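You operate a simulated robot arm through the tools that you are given. There is no shell and no other tool.

The job below is to be done with a simulated robot arm. You get a single attempt, and the scene is never put back.

## Task
Bring air and mains back after draining, with 6 bar on the air unit.
Fine: drain shut first, drip tub to the green square unspilt; main switch and unit breaker on, other breakers as they are.

The check looks at the end state, three seconds after you hand in, the way a careful person would. Anything else that was tipped, shoved, dropped, spilled or broken makes it a failure.

## Robot
A 6-joint arm with a two-finger gripper, fixed in place. Base frame: the origin is at the foot of the arm, x ahead of it, y to its left, z up. Readings come in mm, degrees, newtons and seconds.
Its first joint turns from -166.0 to 166.0 degrees. Payload 3.43 kg.
Tool frame: the origin (TCP) lies between the finger pads and is the grasp point; the fingertips stand 20 mm ahead of it; z points along the fingers, y is the line along which they close. Largest opening 190 mm; the body of the gripper starts 248 mm behind the TCP.
Orientation is told as [roll, pitch, yaw] about the base's x, y, z axes, in that order, counted from this pose: with the fingers straight down and closing along the base's y, the tool's x points along the base's -x, its y along +y and its z along -z.

## Interface
- The arm moves only by the tool play_rows. Its argument "steps" is a list that holds one entry, the list of rows, each a list of 7 numbers: the shift along the base's x, y, z in units of 40 mm (1.0 is 40 mm), then the turn, a rotation vector about the base's x, y, z in units of 8 degrees (1.0 is 8 degrees), then the opening, from 0 (shut) to 1 (fully open). In form: [[[dx, dy, dz, wx, wy, wz, jaw], ...]]. A call has 1 to 20 rows; each row shifts and turns the commanded pose from where the row before left it. A call with a number of a shift or a turn outside -1 to 1 is refused whole. Rows are played at 5 a second. More than 50 mm and 8.6 degrees between two rows, or a gripper value outside its range, and nothing of the call is played. Where a pose cannot be reached the arm comes as near as it can. A force on the tool above 70 N (or 10 N above the force at the start of the call, whichever is more), or a blocked arm, ends the call early, and 0.2 s more pass. Each finger travels about 153 mm/s and halts on what it meets, pressing with about 20 N; the grip force reading is that of the motor and also rises with nothing between the fingers. The clock runs only during rows and for 0.2 s after the last one: add rows that do not move to give the fingers time. It gives the time, the measured TCP pose, the force on the tool (base axes), the opening and the grip force at its end, in the units of the frame above (readings bear some noise), with the torque about the TCP (base axes, N m) and any sound that the robot's microphone picked up, and new pictures: "pictures" is both (left out), scene, wrist or none.
- Cameras (640 x 400 px; columns grow to the right, rows downward): "scene" is fixed at [220, 643, 1991.8]; the picture's right is [-0.94, -0.35, 0.00], its down [-0.22, 0.58, -0.78] and it looks along [0.27, -0.73, -0.62] (base axes); focal length 310 px, centre (320, 200). "wrist" rides on the gripper at [70, -8, -288] in the tool frame; the picture's right is [0.12, 0.99, 0.00], its down [-0.96, 0.12, -0.25] and it looks along [-0.25, 0.03, 0.97] (tool axes); focal length 261 px, centre (320, 200). There is no depth. A picture from a camera that has moved, and an enlarged one, comes with that camera's place and axes in the base frame and with its lens. The place of the scene camera against the robot may be out by one fixed shift of up to 12 mm in any direction.
- lift_body(by): slides the trunk up (or, below 0, down) by that many mm; the arm rides with it, the base frame stays. It gives what a move gives, with no picture.
- inspect(camera, box): a new picture of the part [left, top, right, bottom] of that camera's present view, enlarged. The clock stands still meanwhile.
- finish_job(): hands the job in; it is judged then, once.

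Places have to be worked out from the pictures, the camera data and where the tool is seen. Open the gripper and draw the arm clear of the work before you hand the job in, unless the task says otherwise.

The tools are called after "Request:" as a command line: name --argument value ..., lists and objects as JSON in quotes. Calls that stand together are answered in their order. play_rows: Moves the arm, as the interface text tells. Its arguments: {"type":"object","properties":{"steps":{"type":"array","items":{"type":"array","items":{"type":"array","items":{"type":"number"}}}},"pictures":{"type":"string","enum":["both","scene","wrist","none"]}},"required":["steps"]} The other tools are called the same way: lift_body (by) slides the trunk up or down; inspect (camera, box) takes an enlarged picture of a part of a camera's view; finish_job () hands the job in.

At the start:

```text
time_s: 0.0
tool_pos: [561.4, -243.7, 1593.8]
orientation: [0.0, 0.0, 0.0]
wrist_force: [-1.4, 0.6, 0.7]
moment: [0.02, 0.0, 0.03]
width: 190.1
grasp_force: 0.1
trunk travel left (down, up): [-375.0, 65.0]
```

scene: 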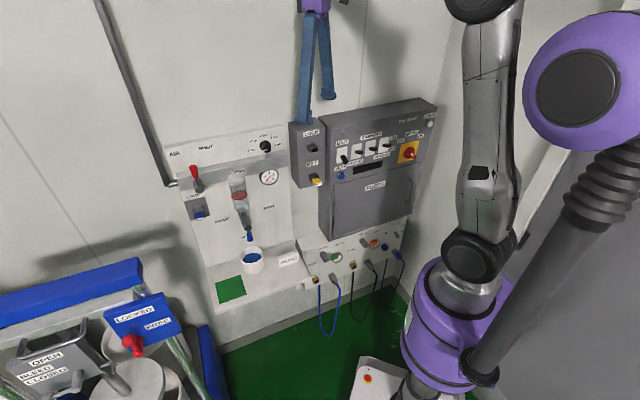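
wrist: 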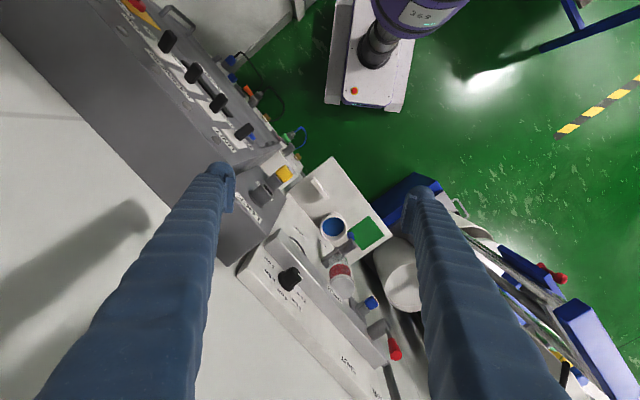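

I'll start by looking closely at the panels with the enlarged scene camera before moving anything.

Request:
inspect --camera "scene" --box '[160, 110, 320, 210]'

Request:
inspect --camera "scene" --box '[290, 90, 450, 190]'

Request:
inspect --camera "scene" --box '[190, 190, 350, 310]'

Request:
inspect --camera "scene" --box '[0, 240, 240, 400]'

Request:
inspect --camera "wrist" --box '[220, 140, 420, 380]'

```text
4.00 times, centred on (240, 160) of scene
camera zoom: at [220.0, 643.0, 1991.8], right [-0.94, -0.35, 0.0], down [-0.22, 0.58, -0.78], along [0.27, -0.73, -0.62], focal length 1239 px, centre (640, 360)
```

zoom: 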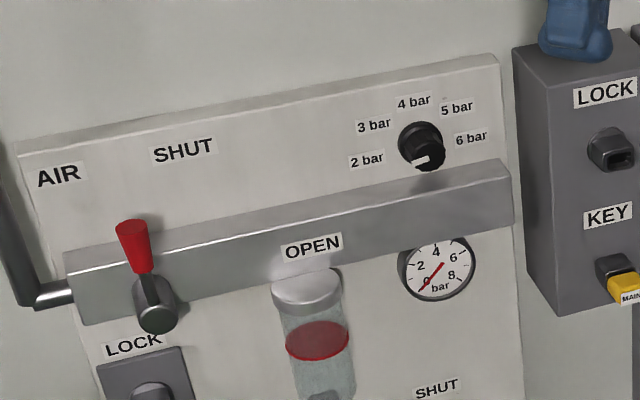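

```text
4.00 times, centred on (370, 140) of scene
camera zoom: at [220.0, 643.0, 1991.8], right [-0.94, -0.35, 0.0], down [-0.22, 0.58, -0.78], along [0.27, -0.73, -0.62], focal length 1239 px, centre (120, 440)
```

zoom: 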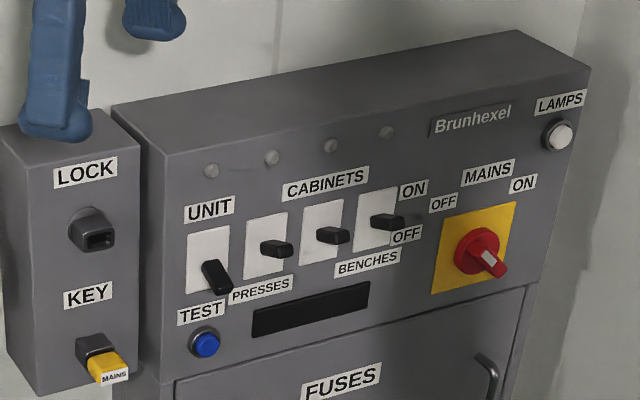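

```text
3.33 times, centred on (270, 250) of scene
camera zoom: at [220.0, 643.0, 1991.8], right [-0.94, -0.35, 0.0], down [-0.22, 0.58, -0.78], along [0.27, -0.73, -0.62], focal length 1032 px, centre (487, 33)
```

zoom: 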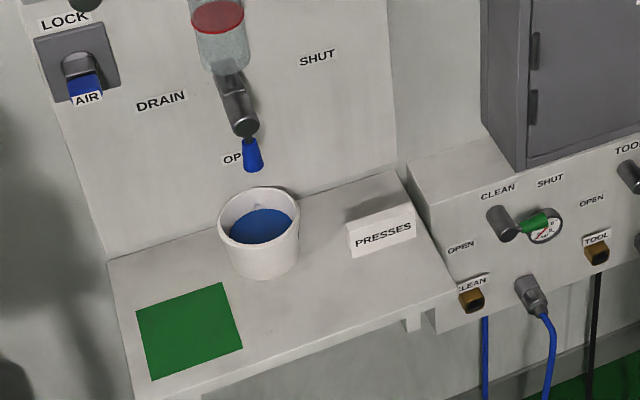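

```text
2.50 times, centred on (120, 320) of scene
camera zoom: at [220.0, 643.0, 1991.8], right [-0.94, -0.35, 0.0], down [-0.22, 0.58, -0.78], along [0.27, -0.73, -0.62], focal length 774 px, centre (820, -100)
```

zoom: 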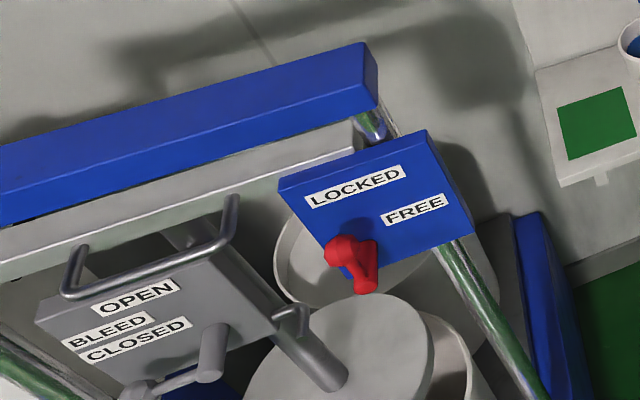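

```text
1.67 times, centred on (320, 260) of wrist
camera zoom: at [489.7, -252.7, 1881.0], right [-0.12, 0.99, 0.0], down [0.96, 0.12, 0.25], along [0.25, 0.03, -0.97], focal length 434 px, centre (320, 100)
```

zoom: 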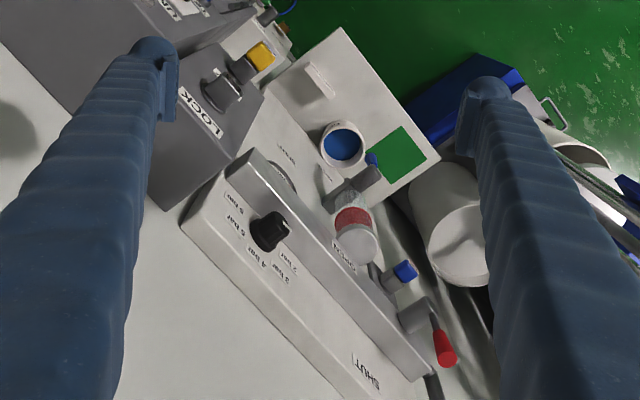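

Triangulating roughly, the wall runs along base (0.7, 0.7) and faces (-0.7, 0.7). I'll look at smaller details: the drain, keys, knob, lower couplings and breakers.

Request:
inspect --camera "scene" --box '[180, 180, 260, 230]'

Request:
inspect --camera "scene" --box '[230, 130, 290, 190]'

Request:
inspect --camera "scene" --box '[290, 120, 340, 190]'

Request:
inspect --camera "scene" --box '[295, 220, 415, 300]'

Request:
inspect --camera "scene" --box '[330, 130, 400, 180]'

Request:
inspect --camera "scene" --box '[390, 110, 440, 170]'

Request:
inspect --camera "scene" --box '[205, 220, 305, 310]'

Request:
inspect --camera "wrist" --box '[90, 0, 330, 200]'

Request:
inspect --camera "wrist" --box '[270, 180, 430, 300]'

```text
8.00 times, centred on (220, 205) of scene
camera zoom: at [220.0, 643.0, 1991.8], right [-0.94, -0.35, 0.0], down [-0.22, 0.58, -0.78], along [0.27, -0.73, -0.62], focal length 2478 px, centre (1120, 160)
```

zoom: 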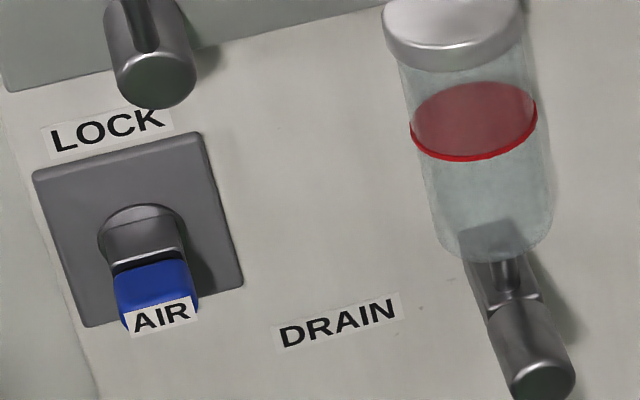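

```text
6.67 times, centred on (260, 160) of scene
camera zoom: at [220.0, 643.0, 1991.8], right [-0.94, -0.35, 0.0], down [-0.22, 0.58, -0.78], along [0.27, -0.73, -0.62], focal length 2065 px, centre (720, 467)
```

zoom: 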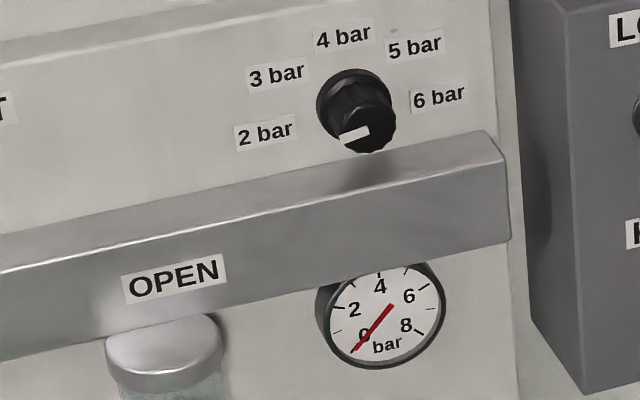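

```text
5.71 times, centred on (315, 155) of scene
camera zoom: at [220.0, 643.0, 1991.8], right [-0.94, -0.35, 0.0], down [-0.22, 0.58, -0.78], along [0.27, -0.73, -0.62], focal length 1770 px, centre (349, 457)
```

zoom: 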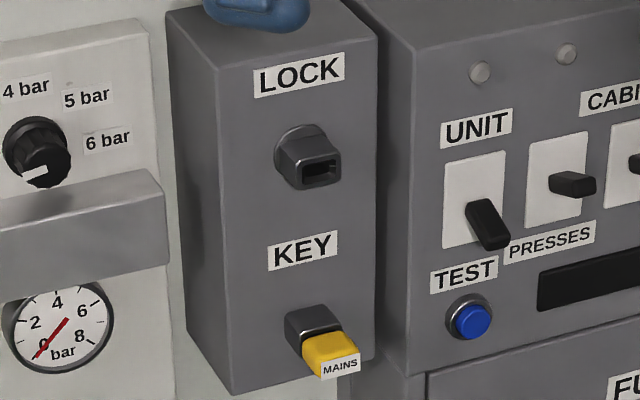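

```text
5.00 times, centred on (355, 260) of scene
camera zoom: at [220.0, 643.0, 1991.8], right [-0.94, -0.35, 0.0], down [-0.22, 0.58, -0.78], along [0.27, -0.73, -0.62], focal length 1548 px, centre (145, -100)
```

zoom: 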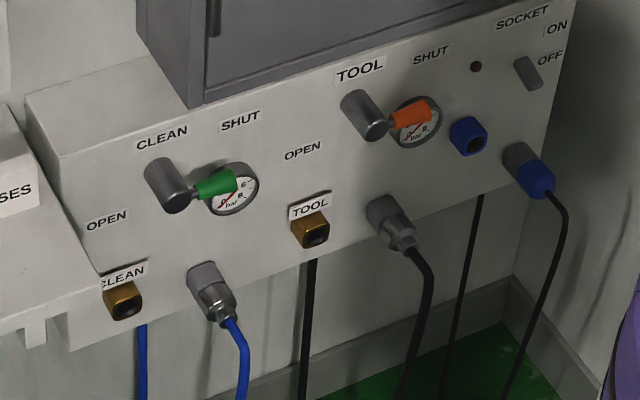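

```text
8.00 times, centred on (365, 155) of scene
camera zoom: at [220.0, 643.0, 1991.8], right [-0.94, -0.35, 0.0], down [-0.22, 0.58, -0.78], along [0.27, -0.73, -0.62], focal length 2478 px, centre (-40, 560)
```

zoom: 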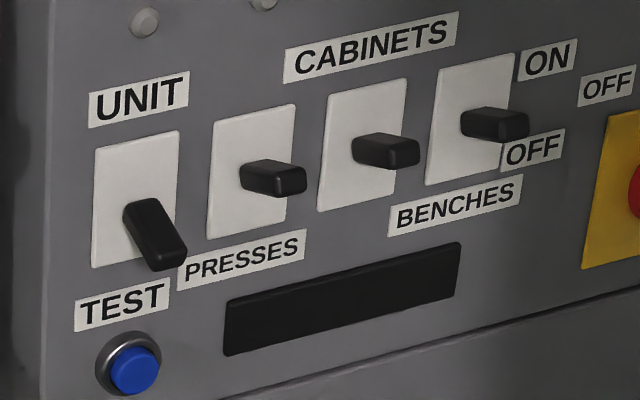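

```text
6.67 times, centred on (415, 140) of scene
camera zoom: at [220.0, 643.0, 1991.8], right [-0.94, -0.35, 0.0], down [-0.22, 0.58, -0.78], along [0.27, -0.73, -0.62], focal length 2065 px, centre (-313, 600)
```

zoom: 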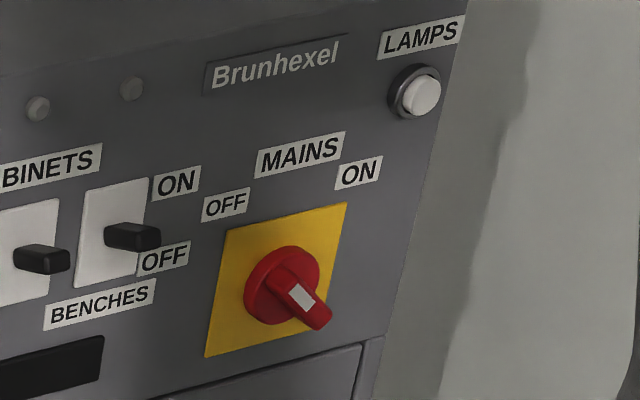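

```text
4.44 times, centred on (255, 265) of scene
camera zoom: at [220.0, 643.0, 1991.8], right [-0.94, -0.35, 0.0], down [-0.22, 0.58, -0.78], along [0.27, -0.73, -0.62], focal length 1376 px, centre (609, -89)
```

zoom: 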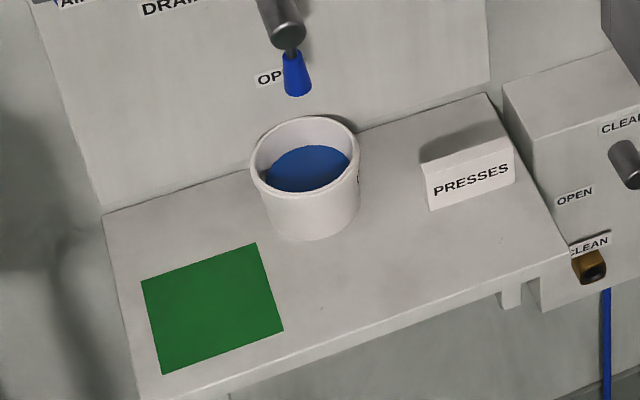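

```text
2.00 times, centred on (210, 100) of wrist
camera zoom: at [489.7, -252.7, 1881.0], right [-0.12, 0.99, 0.0], down [0.96, 0.12, 0.25], along [0.25, 0.03, -0.97], focal length 521 px, centre (540, 400)
```

zoom: 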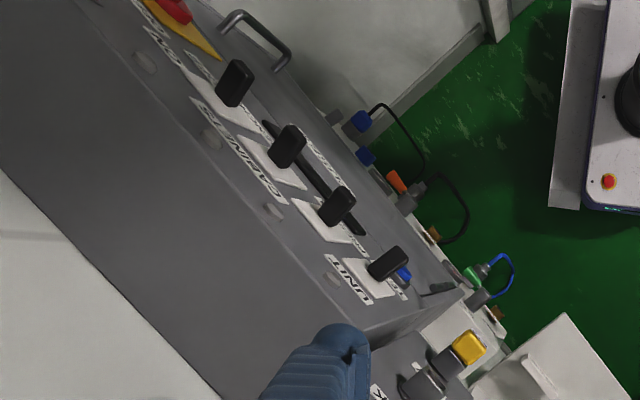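

```text
3.33 times, centred on (350, 240) of wrist
camera zoom: at [489.7, -252.7, 1881.0], right [-0.12, 0.99, 0.0], down [0.96, 0.12, 0.25], along [0.25, 0.03, -0.97], focal length 869 px, centre (220, 67)
```

zoom: 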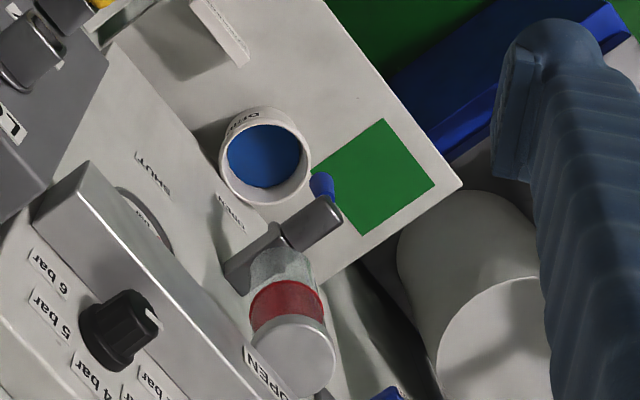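

The views agree on these places: board plane about 785 mm from the base along the wall normal, drain lever near (813,-110,1067), tub near (854,-151,880) and green square near (887,0,812). I'll turn the tool to face the wall, tool y along the wall, while moving to a viewing spot clear of everything.

Request:
play_rows --steps '[[[0.17, 0.19, 0, 0, 0, -1, 0.6], [0.17, 0.19, 0, 0, 0, -1, 0.4], [0.17, 0.19, 0, 0, 0, -1, 0.3], [0.17, 0.19, -0.2, 0, 0, -1, 0.3], [0.17, 0.19, -0.2, 0, 0, -1, 0.3], [0.17, 0.19, -0.2, 0, 0, -0.625, 0.3], [0.17, 0.19, -0.2, -0.707, -0.707, 0, 0.3], [0.17, 0.19, -0.2, -0.707, -0.707, 0, 0.3], [0.17, 0.19, -0.2, -0.707, -0.707, 0, 0.3], [0.17, 0.19, -0.2, -0.707, -0.707, 0, 0.3], [0.17, 0.19, -0.2, -0.707, -0.707, 0, 0.3], [0.17, 0.19, -0.2, -0.707, -0.707, 0, 0.3], [0.17, 0.19, -0.2, -0.707, -0.707, 0, 0.3], [0.17, 0.19, -0.2, -0.707, -0.707, 0, 0.3], [0.17, 0.19, -0.2, -0.707, -0.707, 0, 0.3], [0.17, 0.19, -0.2, -0.707, -0.707, 0, 0.3], [0.17, 0.19, -0.2, -0.707, -0.707, 0, 0.3], [0, 0, 0, -0.177, -0.177, 0, 0.3]]]'

```text
time_s: 3.8
tool_pos: [675.0, -114.4, 1482.7]
orientation: [172.3, -89.8, 142.8]
wrist_force: [-0.2, -0.6, -0.2]
moment: [0.0, -0.01, 0.07]
width: 57.0
grasp_force: 0.0
trunk travel left (down, up): [-375.0, 65.0]
camera wrist: at [464.5, 83.0, 1411.6], right [0.7, 0.7, -0.12], down [-0.1, 0.26, 0.96], along [0.71, -0.66, 0.25], focal length 261 px, centre (320, 200)
```

scene: 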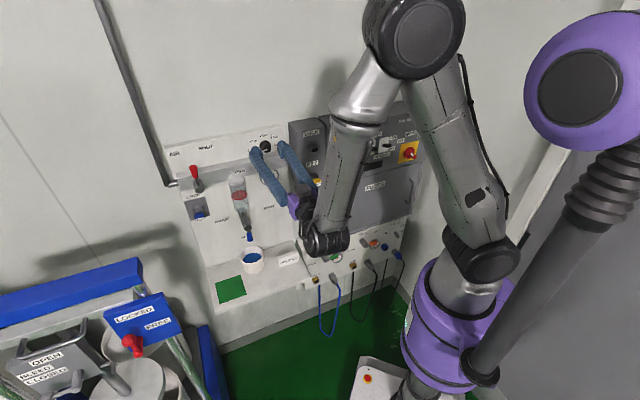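
wrist: 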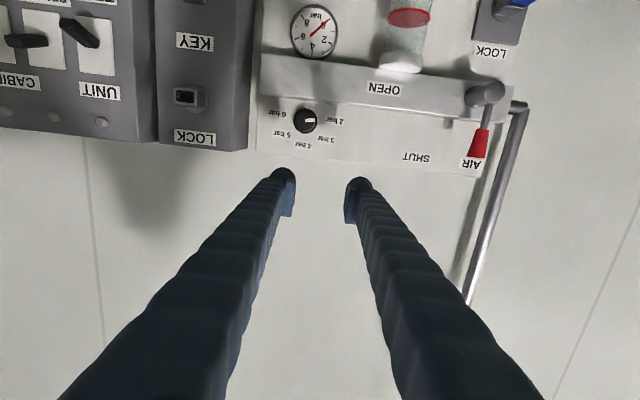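

The tool faces the wall squarely (picture upside down). I'll zoom in on the knob, valve and lock areas from here.

Request:
inspect --camera "wrist" --box '[250, 0, 370, 160]'

Request:
inspect --camera "wrist" --box '[360, 0, 540, 180]'

Request:
inspect --camera "wrist" --box '[150, 0, 270, 160]'

Request:
inspect --camera "wrist" --box '[0, 0, 160, 140]'

```text
2.50 times, centred on (310, 80) of wrist
camera zoom: at [464.5, 83.0, 1411.6], right [0.7, 0.7, -0.12], down [-0.1, 0.26, 0.96], along [0.71, -0.66, 0.25], focal length 652 px, centre (345, 500)
```

zoom: 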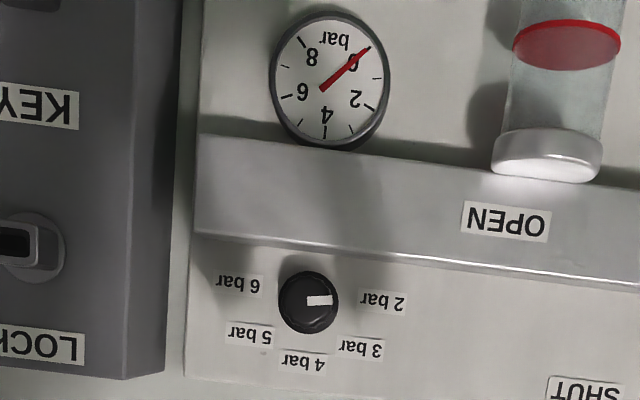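

```text
2.22 times, centred on (450, 90) of wrist
camera zoom: at [464.5, 83.0, 1411.6], right [0.7, 0.7, -0.12], down [-0.1, 0.26, 0.96], along [0.71, -0.66, 0.25], focal length 579 px, centre (31, 444)
```

zoom: 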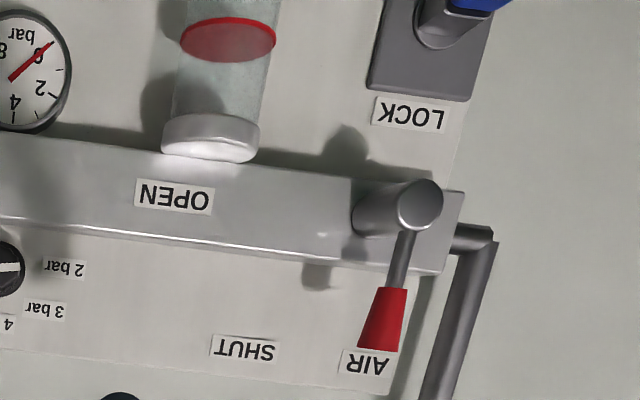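

```text
2.50 times, centred on (210, 80) of wrist
camera zoom: at [464.5, 83.0, 1411.6], right [0.7, 0.7, -0.12], down [-0.1, 0.26, 0.96], along [0.71, -0.66, 0.25], focal length 652 px, centre (595, 500)
```

zoom: 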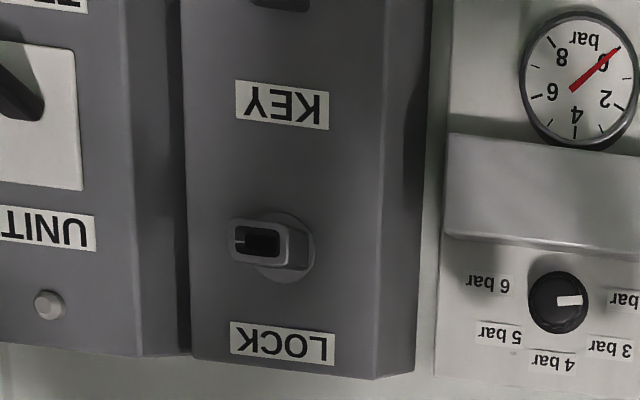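

```text
2.86 times, centred on (80, 70) of wrist
camera zoom: at [464.5, 83.0, 1411.6], right [0.7, 0.7, -0.12], down [-0.1, 0.26, 0.96], along [0.71, -0.66, 0.25], focal length 745 px, centre (1006, 571)
```

zoom: 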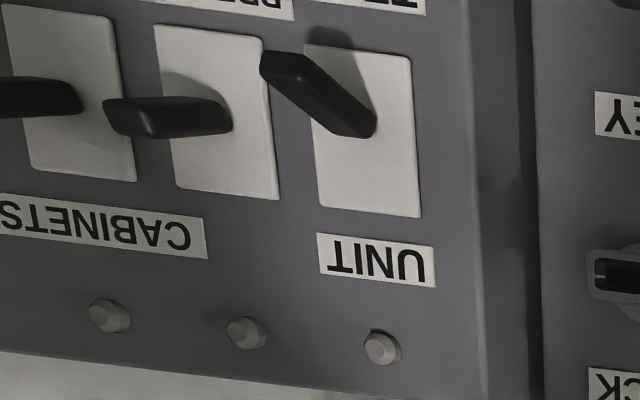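

The knob points at 2 bar and needs 180° clockwise (seen from the front) to reach 6. The air lever is up at SHUT. I'll move down for a second view of the drain and keys, staying well off the panel.

Request:
play_rows --steps '[[[0, 0.25, -0.95, 0, 0, 0, 0.3], [0, 0.25, -0.95, 0, 0, 0, 0.3], [0, 0.25, -0.95, 0, 0, 0, 0.3], [0, 0.25, -0.95, 0, 0, 0, 0.3], [0, 0.25, -0.95, 0, 0, 0, 0.3], [0, 0.25, -0.95, 0, 0, 0, 0.3], [0, 0.25, -0.95, 0, 0, 0, 0.3], [0, 0.25, -0.95, 0, 0, 0, 0.3], [0, 0, 0, 0, 0, 0, 0.3]]]'

```text
time_s: 5.8
tool_pos: [776.6, 36.0, 1306.4]
orientation: [-64.4, -89.3, 18.9]
wrist_force: [0.3, 0.4, 0.7]
moment: [0.03, 0.0, 0.03]
width: 57.1
grasp_force: 0.0
out of reach, approached as far as the arm can: row 1, 2, 3, 4, 5, 6, 7, 8
trunk travel left (down, up): [-375.0, 65.0]
camera wrist: at [566.5, 233.8, 1237.2], right [0.71, 0.7, -0.13], down [-0.08, 0.26, 0.96], along [0.7, -0.67, 0.24], focal length 261 px, centre (320, 200)
```

scene: 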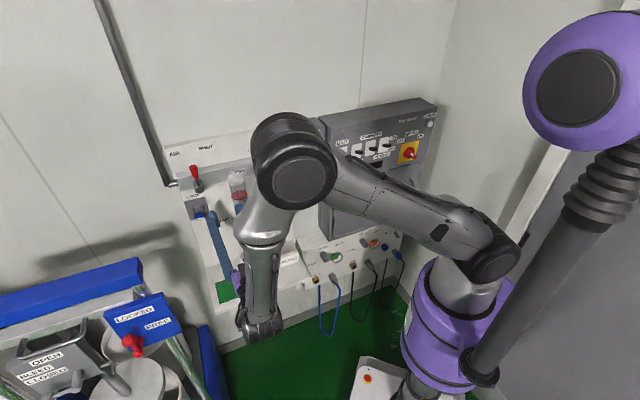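
wrist: 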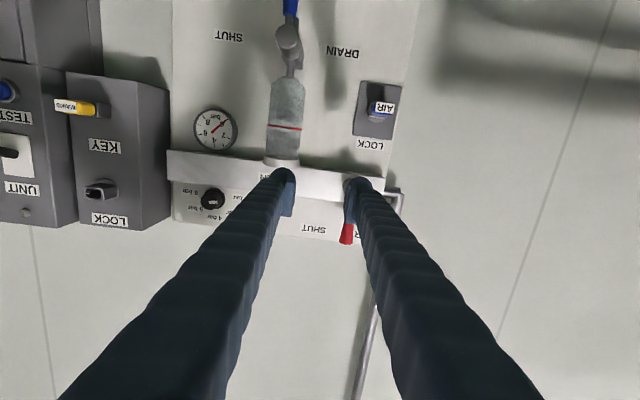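

The arm ran out of reach low down, so the commanded pose and the real one differ. I'll lower the trunk so that the work height suits the arm; the TCP (about 524 mm toward the wall) stays clear of the shelf and valves on the way down.

Request:
lift_body --by -250

```text
time_s: 8.4
tool_pos: [776.7, 35.8, 1055.9]
orientation: [-63.1, -89.3, 17.7]
wrist_force: [0.4, 0.6, -0.8]
moment: [-0.01, 0.03, 0.01]
width: 57.0
grasp_force: 0.1
trunk travel left (down, up): [-125.0, 315.0]
```

Now a still row to get pictures and see whether the commanded pose snaps anywhere.

Request:
play_rows --steps '[[[0, 0, 0, 0, 0, 0, 0.3]]]'

```text
time_s: 8.8
tool_pos: [775.9, 34.9, 1055.5]
orientation: [-63.4, -89.4, 17.9]
wrist_force: [-0.9, 0.1, 0.0]
moment: [0.02, -0.02, -0.03]
width: 57.0
grasp_force: 0.0
trunk travel left (down, up): [-125.0, 315.0]
camera wrist: at [566.7, 233.5, 987.1], right [0.71, 0.7, -0.13], down [-0.08, 0.26, 0.96], along [0.7, -0.67, 0.24], focal length 261 px, centre (320, 200)
```

scene: 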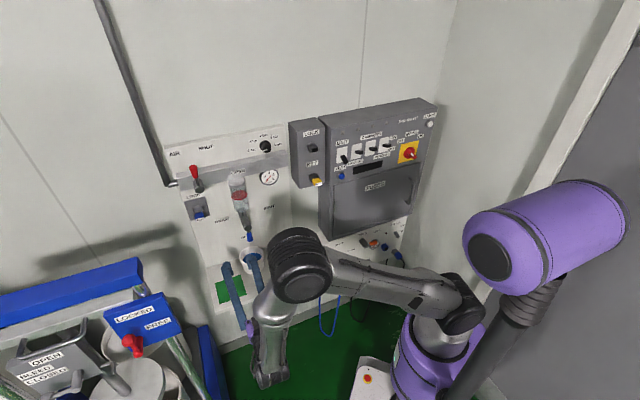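
wrist: 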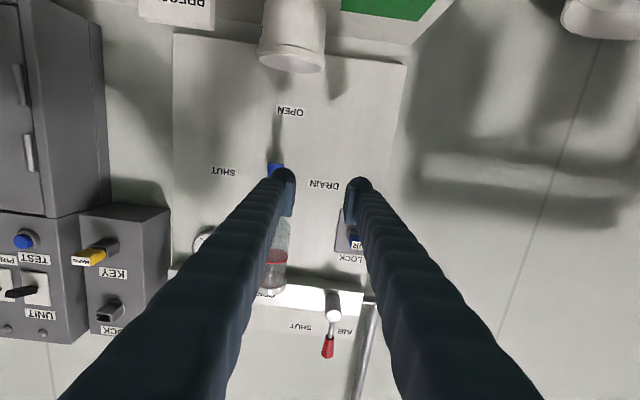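

The pose held, and the trunk drop worked. From the two stacked views the board is at about 767 mm toward the wall, and the drain valve axis is near u=490, z=1100 with the lever hanging down. I'll shift right and up a little with the fingers wider for a clear look at the drain.

Request:
play_rows --steps '[[[-0.53, -0.53, 0.7, 0, 0, 0, 0.7], [-0.53, -0.53, 0.7, 0, 0, 0, 1.0], [0, 0, 0, 0, 0, 0, 1.0], [0, 0, 0, 0, 0, 0, 1.0]]]'

```text
time_s: 9.8
tool_pos: [737.4, -4.0, 1113.4]
orientation: [-59.3, -88.8, 13.6]
wrist_force: [1.2, -0.1, -0.3]
moment: [-0.02, -0.04, -0.04]
width: 190.0
grasp_force: 0.0
out of reach, approached as far as the arm can: row 2
trunk travel left (down, up): [-125.0, 315.0]
camera wrist: at [527.8, 195.2, 1047.0], right [0.71, 0.69, -0.14], down [-0.07, 0.26, 0.96], along [0.7, -0.67, 0.24], focal length 261 px, centre (320, 200)
```

scene: 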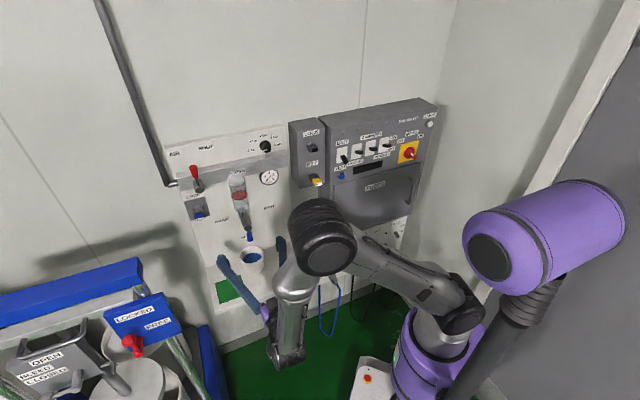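
wrist: 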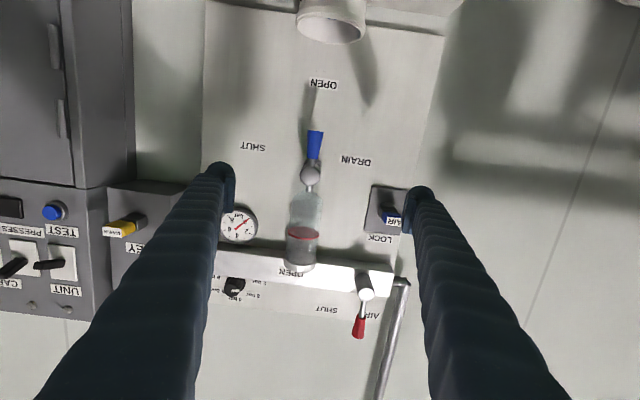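

Request:
inspect --camera "wrist" --box '[230, 0, 430, 280]'

Request:
inspect --camera "wrist" --box '[270, 100, 370, 200]'

Request:
inspect --camera "wrist" --box '[0, 170, 150, 300]'

```text
1.43 times, centred on (330, 140) of wrist
camera zoom: at [527.8, 195.2, 1047.0], right [0.71, 0.69, -0.14], down [-0.07, 0.26, 0.96], along [0.7, -0.67, 0.24], focal length 372 px, centre (306, 286)
```

zoom: 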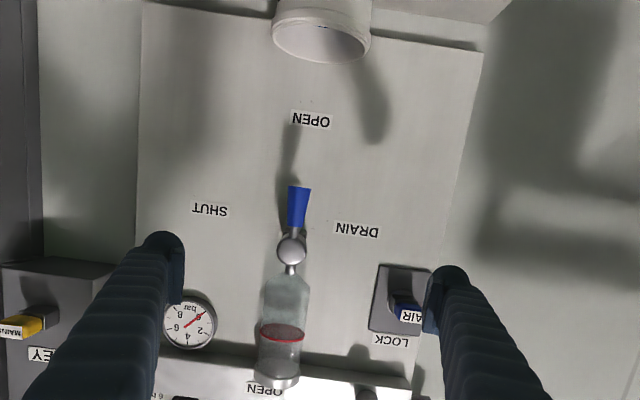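

```text
4.00 times, centred on (320, 150) of wrist
camera zoom: at [527.8, 195.2, 1047.0], right [0.71, 0.69, -0.14], down [-0.07, 0.26, 0.96], along [0.7, -0.67, 0.24], focal length 1043 px, centre (320, 400)
```

zoom: 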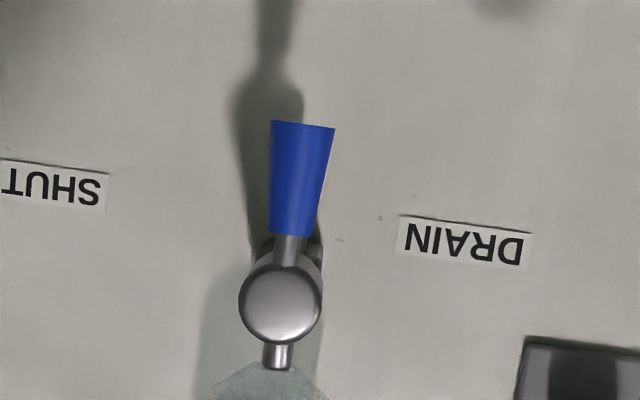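

```text
3.08 times, centred on (75, 235) of wrist
camera zoom: at [527.8, 195.2, 1047.0], right [0.71, 0.69, -0.14], down [-0.07, 0.26, 0.96], along [0.7, -0.67, 0.24], focal length 802 px, centre (1074, 92)
```

zoom: 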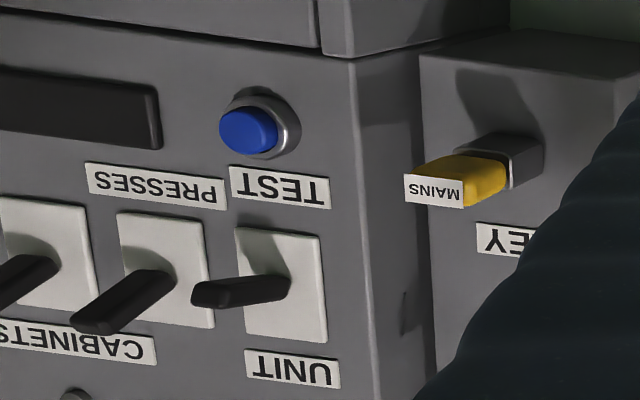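

UNIT's toggle is down (off), the others are up. The drain valve face is near u=498, m=649, z=1112 (u along the wall, m toward it), with its blue lever hanging to z≈1042; SHUT is to its right, a quarter turn anticlockwise seen from the front. I'll close the fingers, go left of and below the lever, and stop short to check.

Request:
play_rows --steps '[[[0.2, -0.05, -0.3, 0, 0, 0, 0.5], [0.4, -0.1, -0.5, 0, 0, 0, 0.0], [0.5, -0.13, -0.5, 0, 0, 0, 0.0], [0.48, -0.12, -0.5, 0, 0, 0, 0.0], [0, 0, 0, 0, 0, 0, 0.0], [0, 0, 0, 0, 0, 0, 0.0]]]'

```text
time_s: 11.2
tool_pos: [806.6, -18.1, 1052.3]
orientation: [-61.7, -89.0, 15.9]
wrist_force: [-0.5, 0.4, -1.4]
moment: [0.06, 0.03, 0.01]
width: 0.0
grasp_force: 20.2
out of reach, approached as far as the arm can: row 1, 2, 4
trunk travel left (down, up): [-125.0, 315.0]
camera wrist: at [598.8, 181.5, 983.8], right [0.71, 0.69, -0.14], down [-0.07, 0.26, 0.96], along [0.7, -0.67, 0.24], focal length 261 px, centre (320, 200)
```

scene: 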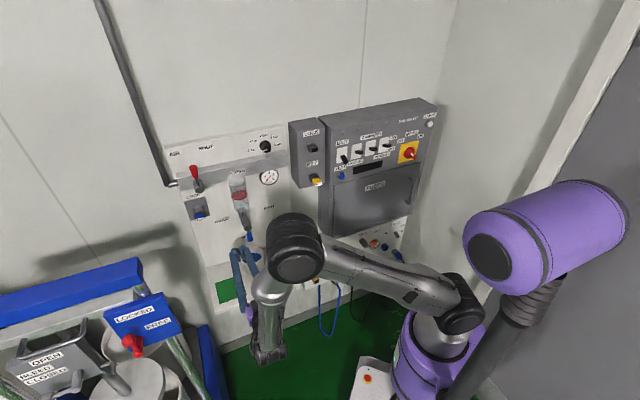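
wrist: 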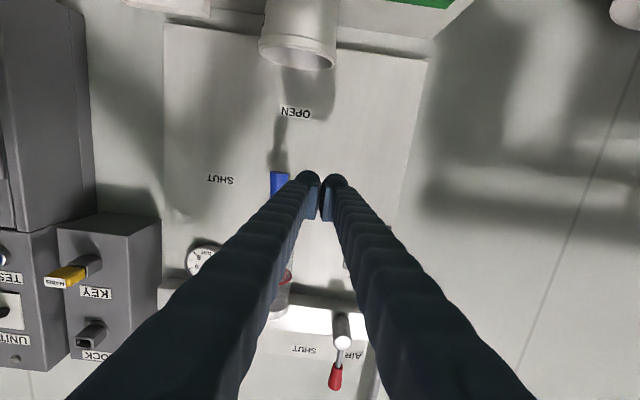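

Still at the edge of reach at this height, so I'll lower the trunk a further 110 mm (path below is clear: tip is over the shelf front with 130 mm to spare) and then come back up with the arm.

Request:
lift_body --by -110

Request:
play_rows --steps '[[[0, 0, 0.7, 0, 0, 0, 0.0], [0, 0, 0.7, 0, 0, 0, 0.0], [0, 0, 0.7, 0, 0, 0, 0.0], [0, 0, 0, 0, 0, 0, 0.0]]]' --pictures "none"

```text
time_s: 12.6
tool_pos: [807.5, -18.2, 941.9]
orientation: [-61.7, -88.9, 15.8]
wrist_force: [-0.2, -0.1, -0.4]
moment: [-0.01, -0.02, 0.03]
width: 0.0
grasp_force: 19.9
trunk travel left (down, up): [-15.0, 425.0]
```

```text
time_s: 13.6
tool_pos: [806.0, -19.1, 1026.5]
orientation: [-61.5, -88.9, 15.7]
wrist_force: [0.5, 0.7, 0.1]
moment: [-0.01, 0.04, 0.04]
width: 0.1
grasp_force: 19.6
trunk travel left (down, up): [-15.0, 425.0]
```

The arm is in a comfortable range now and follows exactly. I'll true the small 1° orientation drift and advance so the closed tips stand just left of the lever.

Request:
play_rows --steps '[[[0, 0, 0.1, 0.039, -0.133, 0.1, 0.0], [0.367, -0.418, 0.1, 0, 0, 0, 0.0], [0.367, -0.418, 0.1, 0, 0, 0, 0.0], [0.367, -0.418, 0.06, 0, 0, 0, 0.0], [0, 0, 0, 0, 0, 0, 0.0]]]'

```text
time_s: 14.8
tool_pos: [852.0, -69.6, 1040.1]
orientation: [-30.0, -90.0, -15.0]
wrist_force: [0.1, 0.5, 0.2]
moment: [-0.02, 0.01, -0.01]
width: 0.0
grasp_force: 20.5
trunk travel left (down, up): [-15.0, 425.0]
camera wrist: at [641.0, 128.1, 970.5], right [0.7, 0.7, -0.12], down [-0.09, 0.26, 0.96], along [0.71, -0.66, 0.25], focal length 261 px, centre (320, 200)
```

scene: 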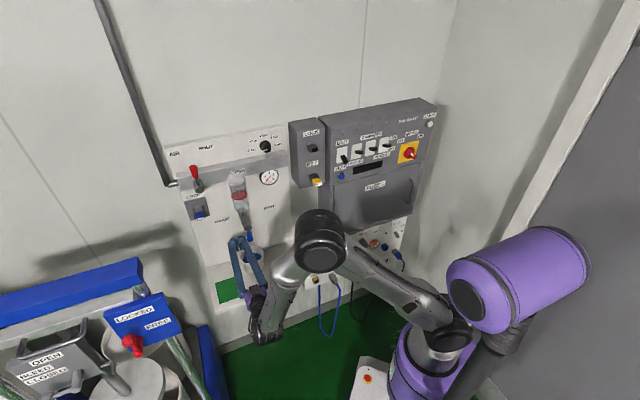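
wrist: 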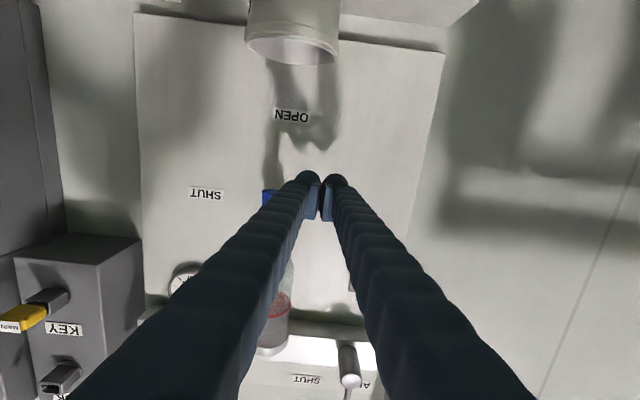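

Request:
inspect --camera "wrist" --box '[220, 140, 420, 265]'

Request:
inspect --camera "scene" --box '[210, 210, 300, 270]'

```text
3.20 times, centred on (320, 202) of wrist
camera zoom: at [641.0, 128.1, 970.5], right [0.7, 0.7, -0.12], down [-0.09, 0.26, 0.96], along [0.71, -0.66, 0.25], focal length 834 px, centre (320, 192)
```

zoom: 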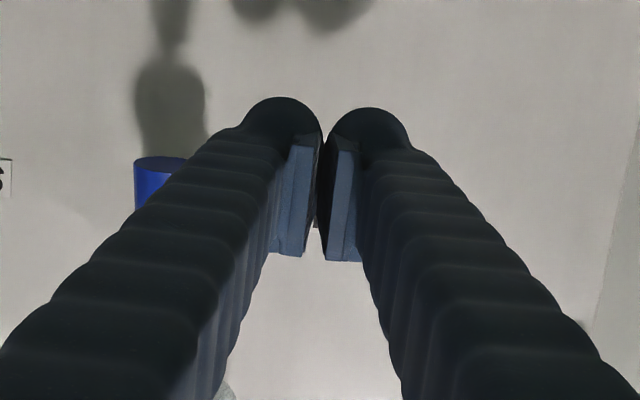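

```text
6.67 times, centred on (255, 240) of scene
camera zoom: at [220.0, 643.0, 1991.8], right [-0.94, -0.35, 0.0], down [-0.22, 0.58, -0.78], along [0.27, -0.73, -0.62], focal length 2065 px, centre (753, -67)
```

zoom: 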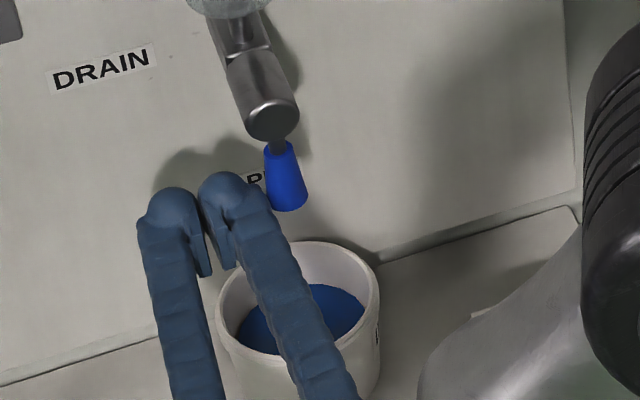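

The closed fingers are about 60 mm wide overall; they stand 10 mm left of the lever with their tips level with it. I'll go 8 mm deeper and begin sweeping the lever right and up along its arc.

Request:
play_rows --steps '[[[0.14, -0.14, 0, 0, 0, 0, 0.0], [-0.23, -0.23, 0, 0, 0, 0, 0.0], [-0.212, -0.212, 0, 0, 0, 0, 0.0], [-0.2475, -0.2475, 0.05, 0, 0, 0, 0.0], [-0.212, -0.212, 0.125, 0, 0, 0, 0.0], [-0.1414, -0.1414, 0.15, 0, 0, 0, 0.0]]]'

Request:
inspect --camera "scene" --box '[210, 210, 300, 270]'

```text
time_s: 16.2
tool_pos: [814.9, -114.7, 1053.9]
orientation: [-80.7, -90.0, 35.7]
wrist_force: [0.0, 0.0, 0.2]
moment: [0.0, 0.04, -0.02]
width: 0.0
grasp_force: 19.6
trunk travel left (down, up): [-15.0, 425.0]
camera wrist: at [604.4, 81.4, 983.6], right [0.7, 0.7, -0.12], down [-0.09, 0.26, 0.96], along [0.71, -0.66, 0.25], focal length 261 px, centre (320, 200)
```

scene: 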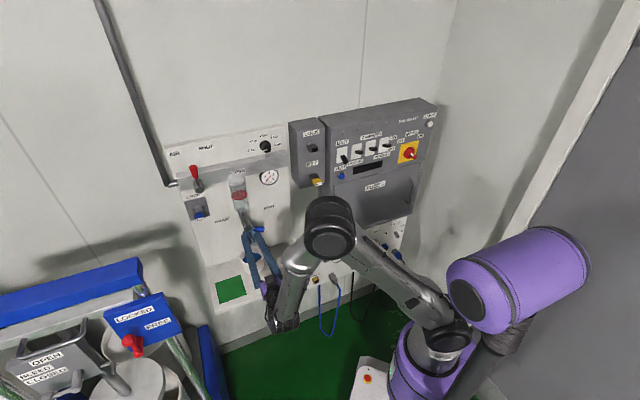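
wrist: 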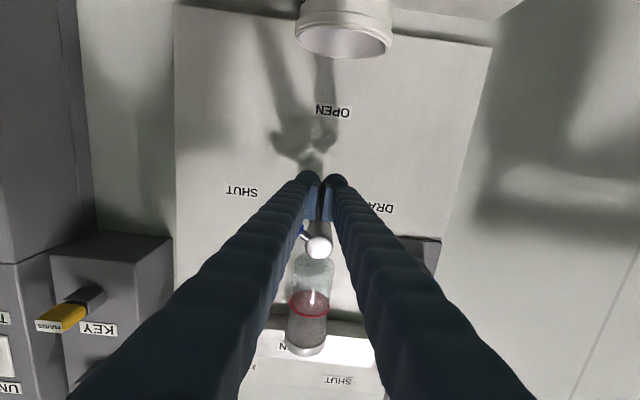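

```text
6.67 times, centred on (255, 240) of scene
camera zoom: at [220.0, 643.0, 1991.8], right [-0.94, -0.35, 0.0], down [-0.22, 0.58, -0.78], along [0.27, -0.73, -0.62], focal length 2065 px, centre (753, -67)
```

zoom: 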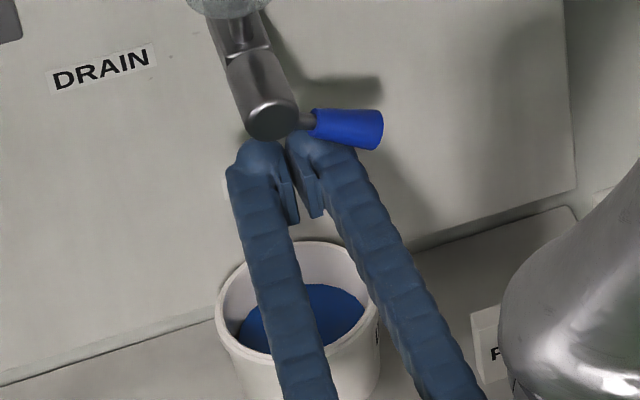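

Request:
inspect --camera "wrist" --box '[220, 140, 420, 265]'

```text
3.20 times, centred on (320, 202) of wrist
camera zoom: at [604.4, 81.4, 983.6], right [0.7, 0.7, -0.12], down [-0.09, 0.26, 0.96], along [0.71, -0.66, 0.25], focal length 834 px, centre (320, 192)
```

zoom: 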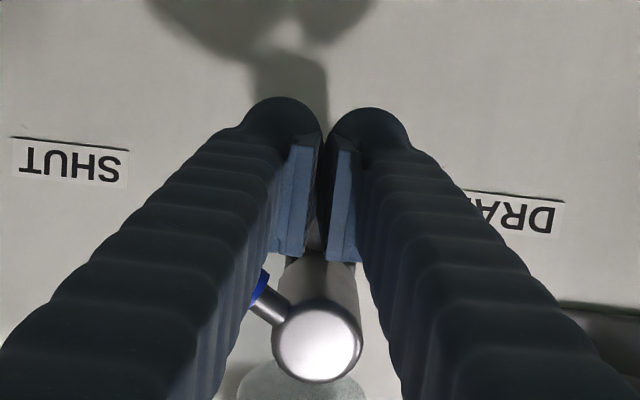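

The lever is about 58° round with almost no force. I'll continue the arc to the horizontal SHUT position.

Request:
play_rows --steps '[[[-0.124, -0.124, 0.16, 0, 0, 0, 0.0], [-0.177, -0.177, 0.125, 0, 0, 0, 0.0], [-0.177, -0.177, 0.1, 0, 0, 0, 0.0], [-0.177, -0.177, 0.125, 0, 0, 0, 0.0], [-0.159, -0.159, 0.1, 0, 0, 0, 0.0], [0, 0, 0, 0, 0, 0, 0]]]'

Request:
inspect --camera "scene" --box '[210, 210, 300, 270]'

Request:
inspect --camera "wrist" --box '[220, 140, 420, 265]'

```text
time_s: 17.6
tool_pos: [783.7, -147.5, 1077.5]
orientation: [-37.3, -89.9, -7.7]
wrist_force: [3.6, 0.4, -5.2]
moment: [-0.04, 0.14, -0.01]
width: 0.2
grasp_force: 19.7
trunk travel left (down, up): [-15.0, 425.0]
camera wrist: at [572.8, 48.0, 1006.3], right [0.7, 0.7, -0.12], down [-0.09, 0.26, 0.96], along [0.71, -0.66, 0.24], focal length 261 px, centre (320, 200)
```

scene: 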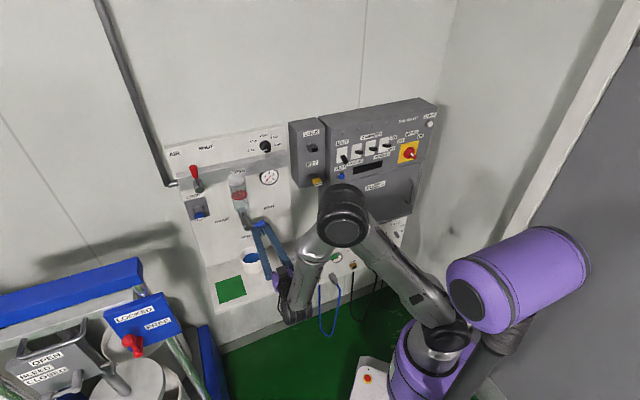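
wrist: 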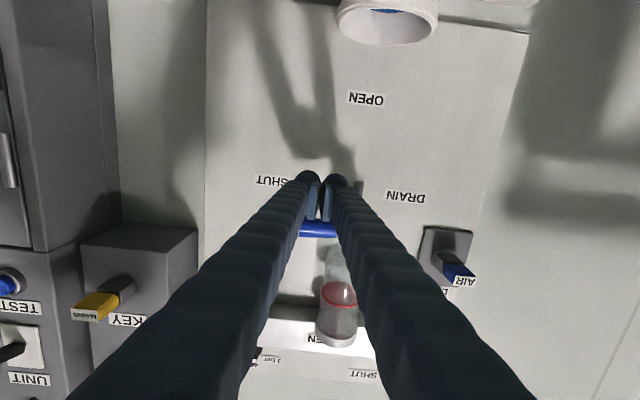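

```text
6.67 times, centred on (255, 240) of scene
camera zoom: at [220.0, 643.0, 1991.8], right [-0.94, -0.35, 0.0], down [-0.22, 0.58, -0.78], along [0.27, -0.73, -0.62], focal length 2065 px, centre (753, -67)
```

zoom: 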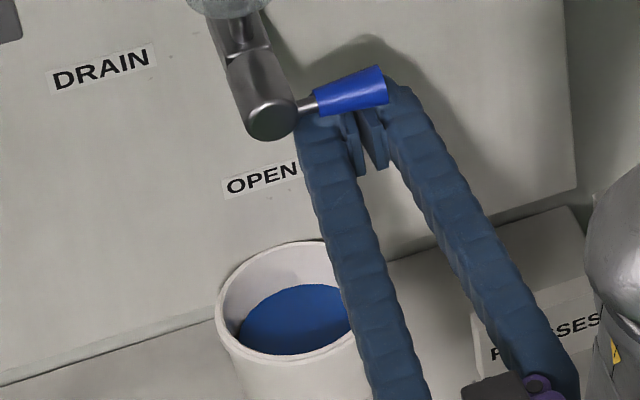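

```text
3.20 times, centred on (320, 202) of wrist
camera zoom: at [572.8, 48.0, 1006.3], right [0.7, 0.7, -0.12], down [-0.09, 0.26, 0.96], along [0.71, -0.66, 0.24], focal length 834 px, centre (320, 192)
```

zoom: 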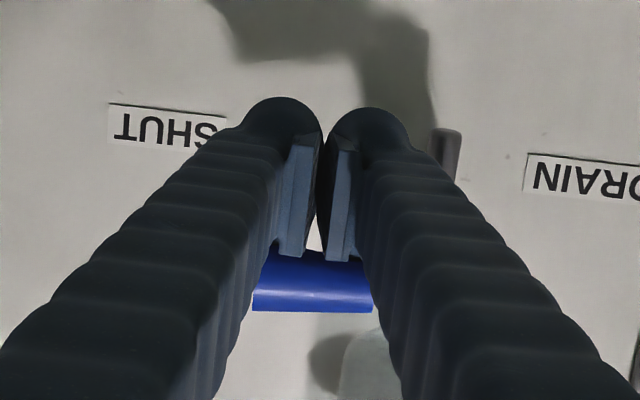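

The lever looks parallel to the label baselines (horizontal, at SHUT), with 5 N of contact. I'll nudge 5 mm more to make sure it sits at its stop.

Request:
play_rows --steps '[[[-0.05, -0.05, 0.06, 0, 0, 0, 0.0], [0, 0, 0.06, 0, 0, 0, 0.0], [0, 0, 0, 0, 0, 0, 0]]]' --pictures "none"

Request:
inspect --camera "scene" --box '[210, 210, 300, 270]'

```text
time_s: 18.4
tool_pos: [781.3, -150.6, 1077.9]
orientation: [-31.5, -89.5, -13.5]
wrist_force: [1.4, 3.2, -35.3]
moment: [-0.36, 0.17, 0.07]
width: 6.0
grasp_force: 34.3
trunk travel left (down, up): [-15.0, 425.0]
```

```text
6.67 times, centred on (255, 240) of scene
camera zoom: at [220.0, 643.0, 1991.8], right [-0.94, -0.35, 0.0], down [-0.22, 0.58, -0.78], along [0.27, -0.73, -0.62], focal length 2065 px, centre (753, -67)
```

zoom: 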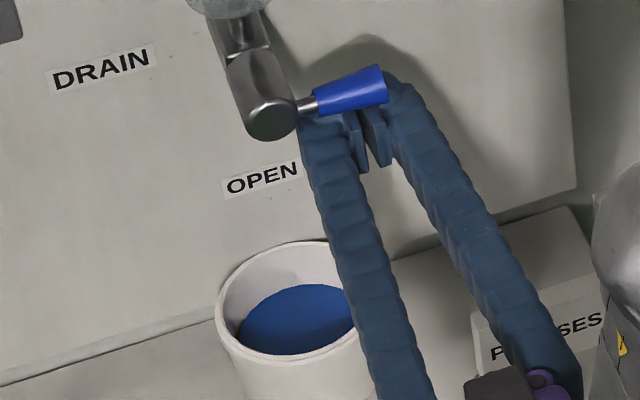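

35 N at the stop: the drain is shut. I'll drop off the lever, retreat from the wall, tilt the tool 40° downward and look at the tub.

Request:
play_rows --steps '[[[0, 0, -0.35, 0, 0, 0, 0.0], [-0.5, 0.5, -0.1, 0, 0, 0, 0.0], [-0.53, 0.53, 0, 0, 0, 0, 0.0], [-0.53, 0.53, 0, 0, 0, 0, 0.2], [0.2, 0.2, 0, 0.7, 0.7, 0, 0.5], [0.2, 0.2, 0, 0.7, 0.7, 0, 0.8], [0.2, 0.2, 0, 0.7, 0.7, 0, 0.8], [0.2, 0.2, 0, 0.7, 0.7, 0, 0.8], [0.1, 0.1, 0, 0.7, 0.7, 0, 0.8], [0, 0, 0, 0, 0, 0, 0.8]]]'

```text
time_s: 20.6
tool_pos: [757.4, -49.8, 1067.8]
orientation: [0.1, -50.3, -45.0]
wrist_force: [0.2, 0.3, -0.3]
moment: [0.03, -0.01, 0.02]
width: 151.9
grasp_force: 0.0
out of reach, approached as far as the arm can: row 4
trunk travel left (down, up): [-15.0, 425.0]
camera wrist: at [561.4, 131.2, 1197.9], right [0.65, 0.76, -0.09], down [0.38, -0.22, 0.9], along [0.66, -0.62, -0.43], focal length 261 px, centre (320, 200)
```

scene: 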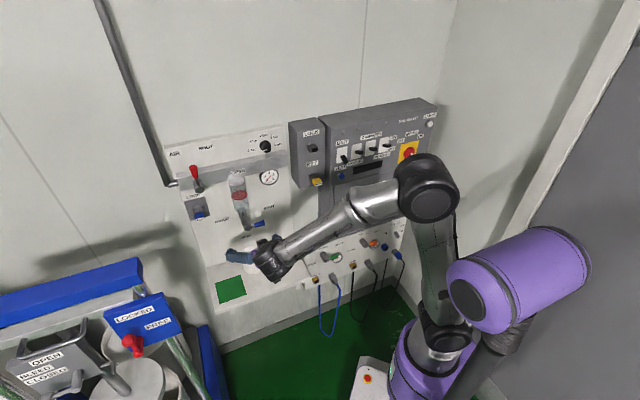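
wrist: 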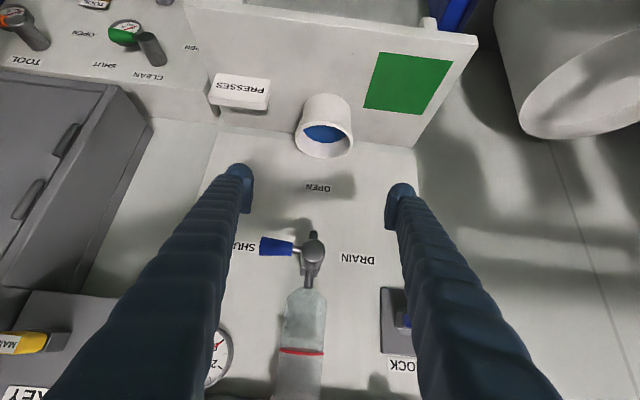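

Clear view: the lever is at SHUT, and the tub and green square are both in view. I'll zoom to measure the tub, the square and the PRESSES sign.

Request:
inspect --camera "wrist" --box '[200, 0, 480, 175]'

Request:
inspect --camera "wrist" --box '[280, 80, 370, 170]'

Request:
inspect --camera "scene" --box '[200, 220, 310, 310]'

```text
2.29 times, centred on (340, 88) of wrist
camera zoom: at [561.4, 131.2, 1197.9], right [0.65, 0.76, -0.09], down [0.38, -0.22, 0.9], along [0.66, -0.62, -0.43], focal length 596 px, centre (274, 457)
```

zoom: 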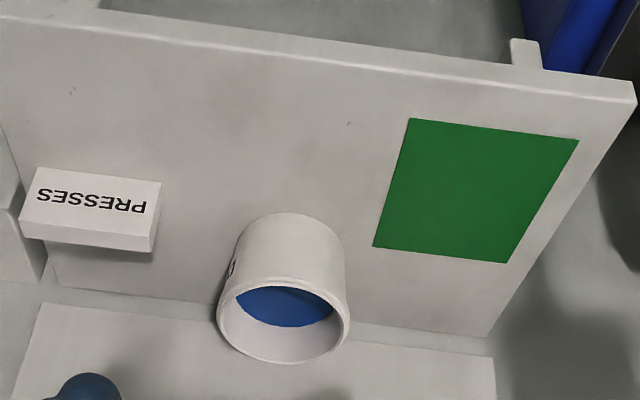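

```text
4.44 times, centred on (325, 125) of wrist
camera zoom: at [561.4, 131.2, 1197.9], right [0.65, 0.76, -0.09], down [0.38, -0.22, 0.9], along [0.66, -0.62, -0.43], focal length 1158 px, centre (298, 533)
```

zoom: 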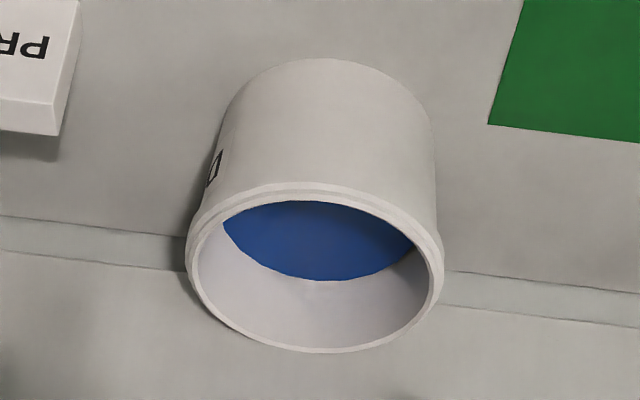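

```text
4.44 times, centred on (255, 265) of scene
camera zoom: at [220.0, 643.0, 1991.8], right [-0.94, -0.35, 0.0], down [-0.22, 0.58, -0.78], along [0.27, -0.73, -0.62], focal length 1376 px, centre (609, -89)
```

zoom: 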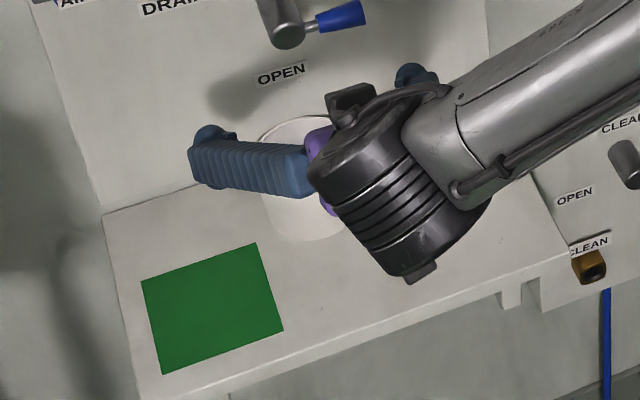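

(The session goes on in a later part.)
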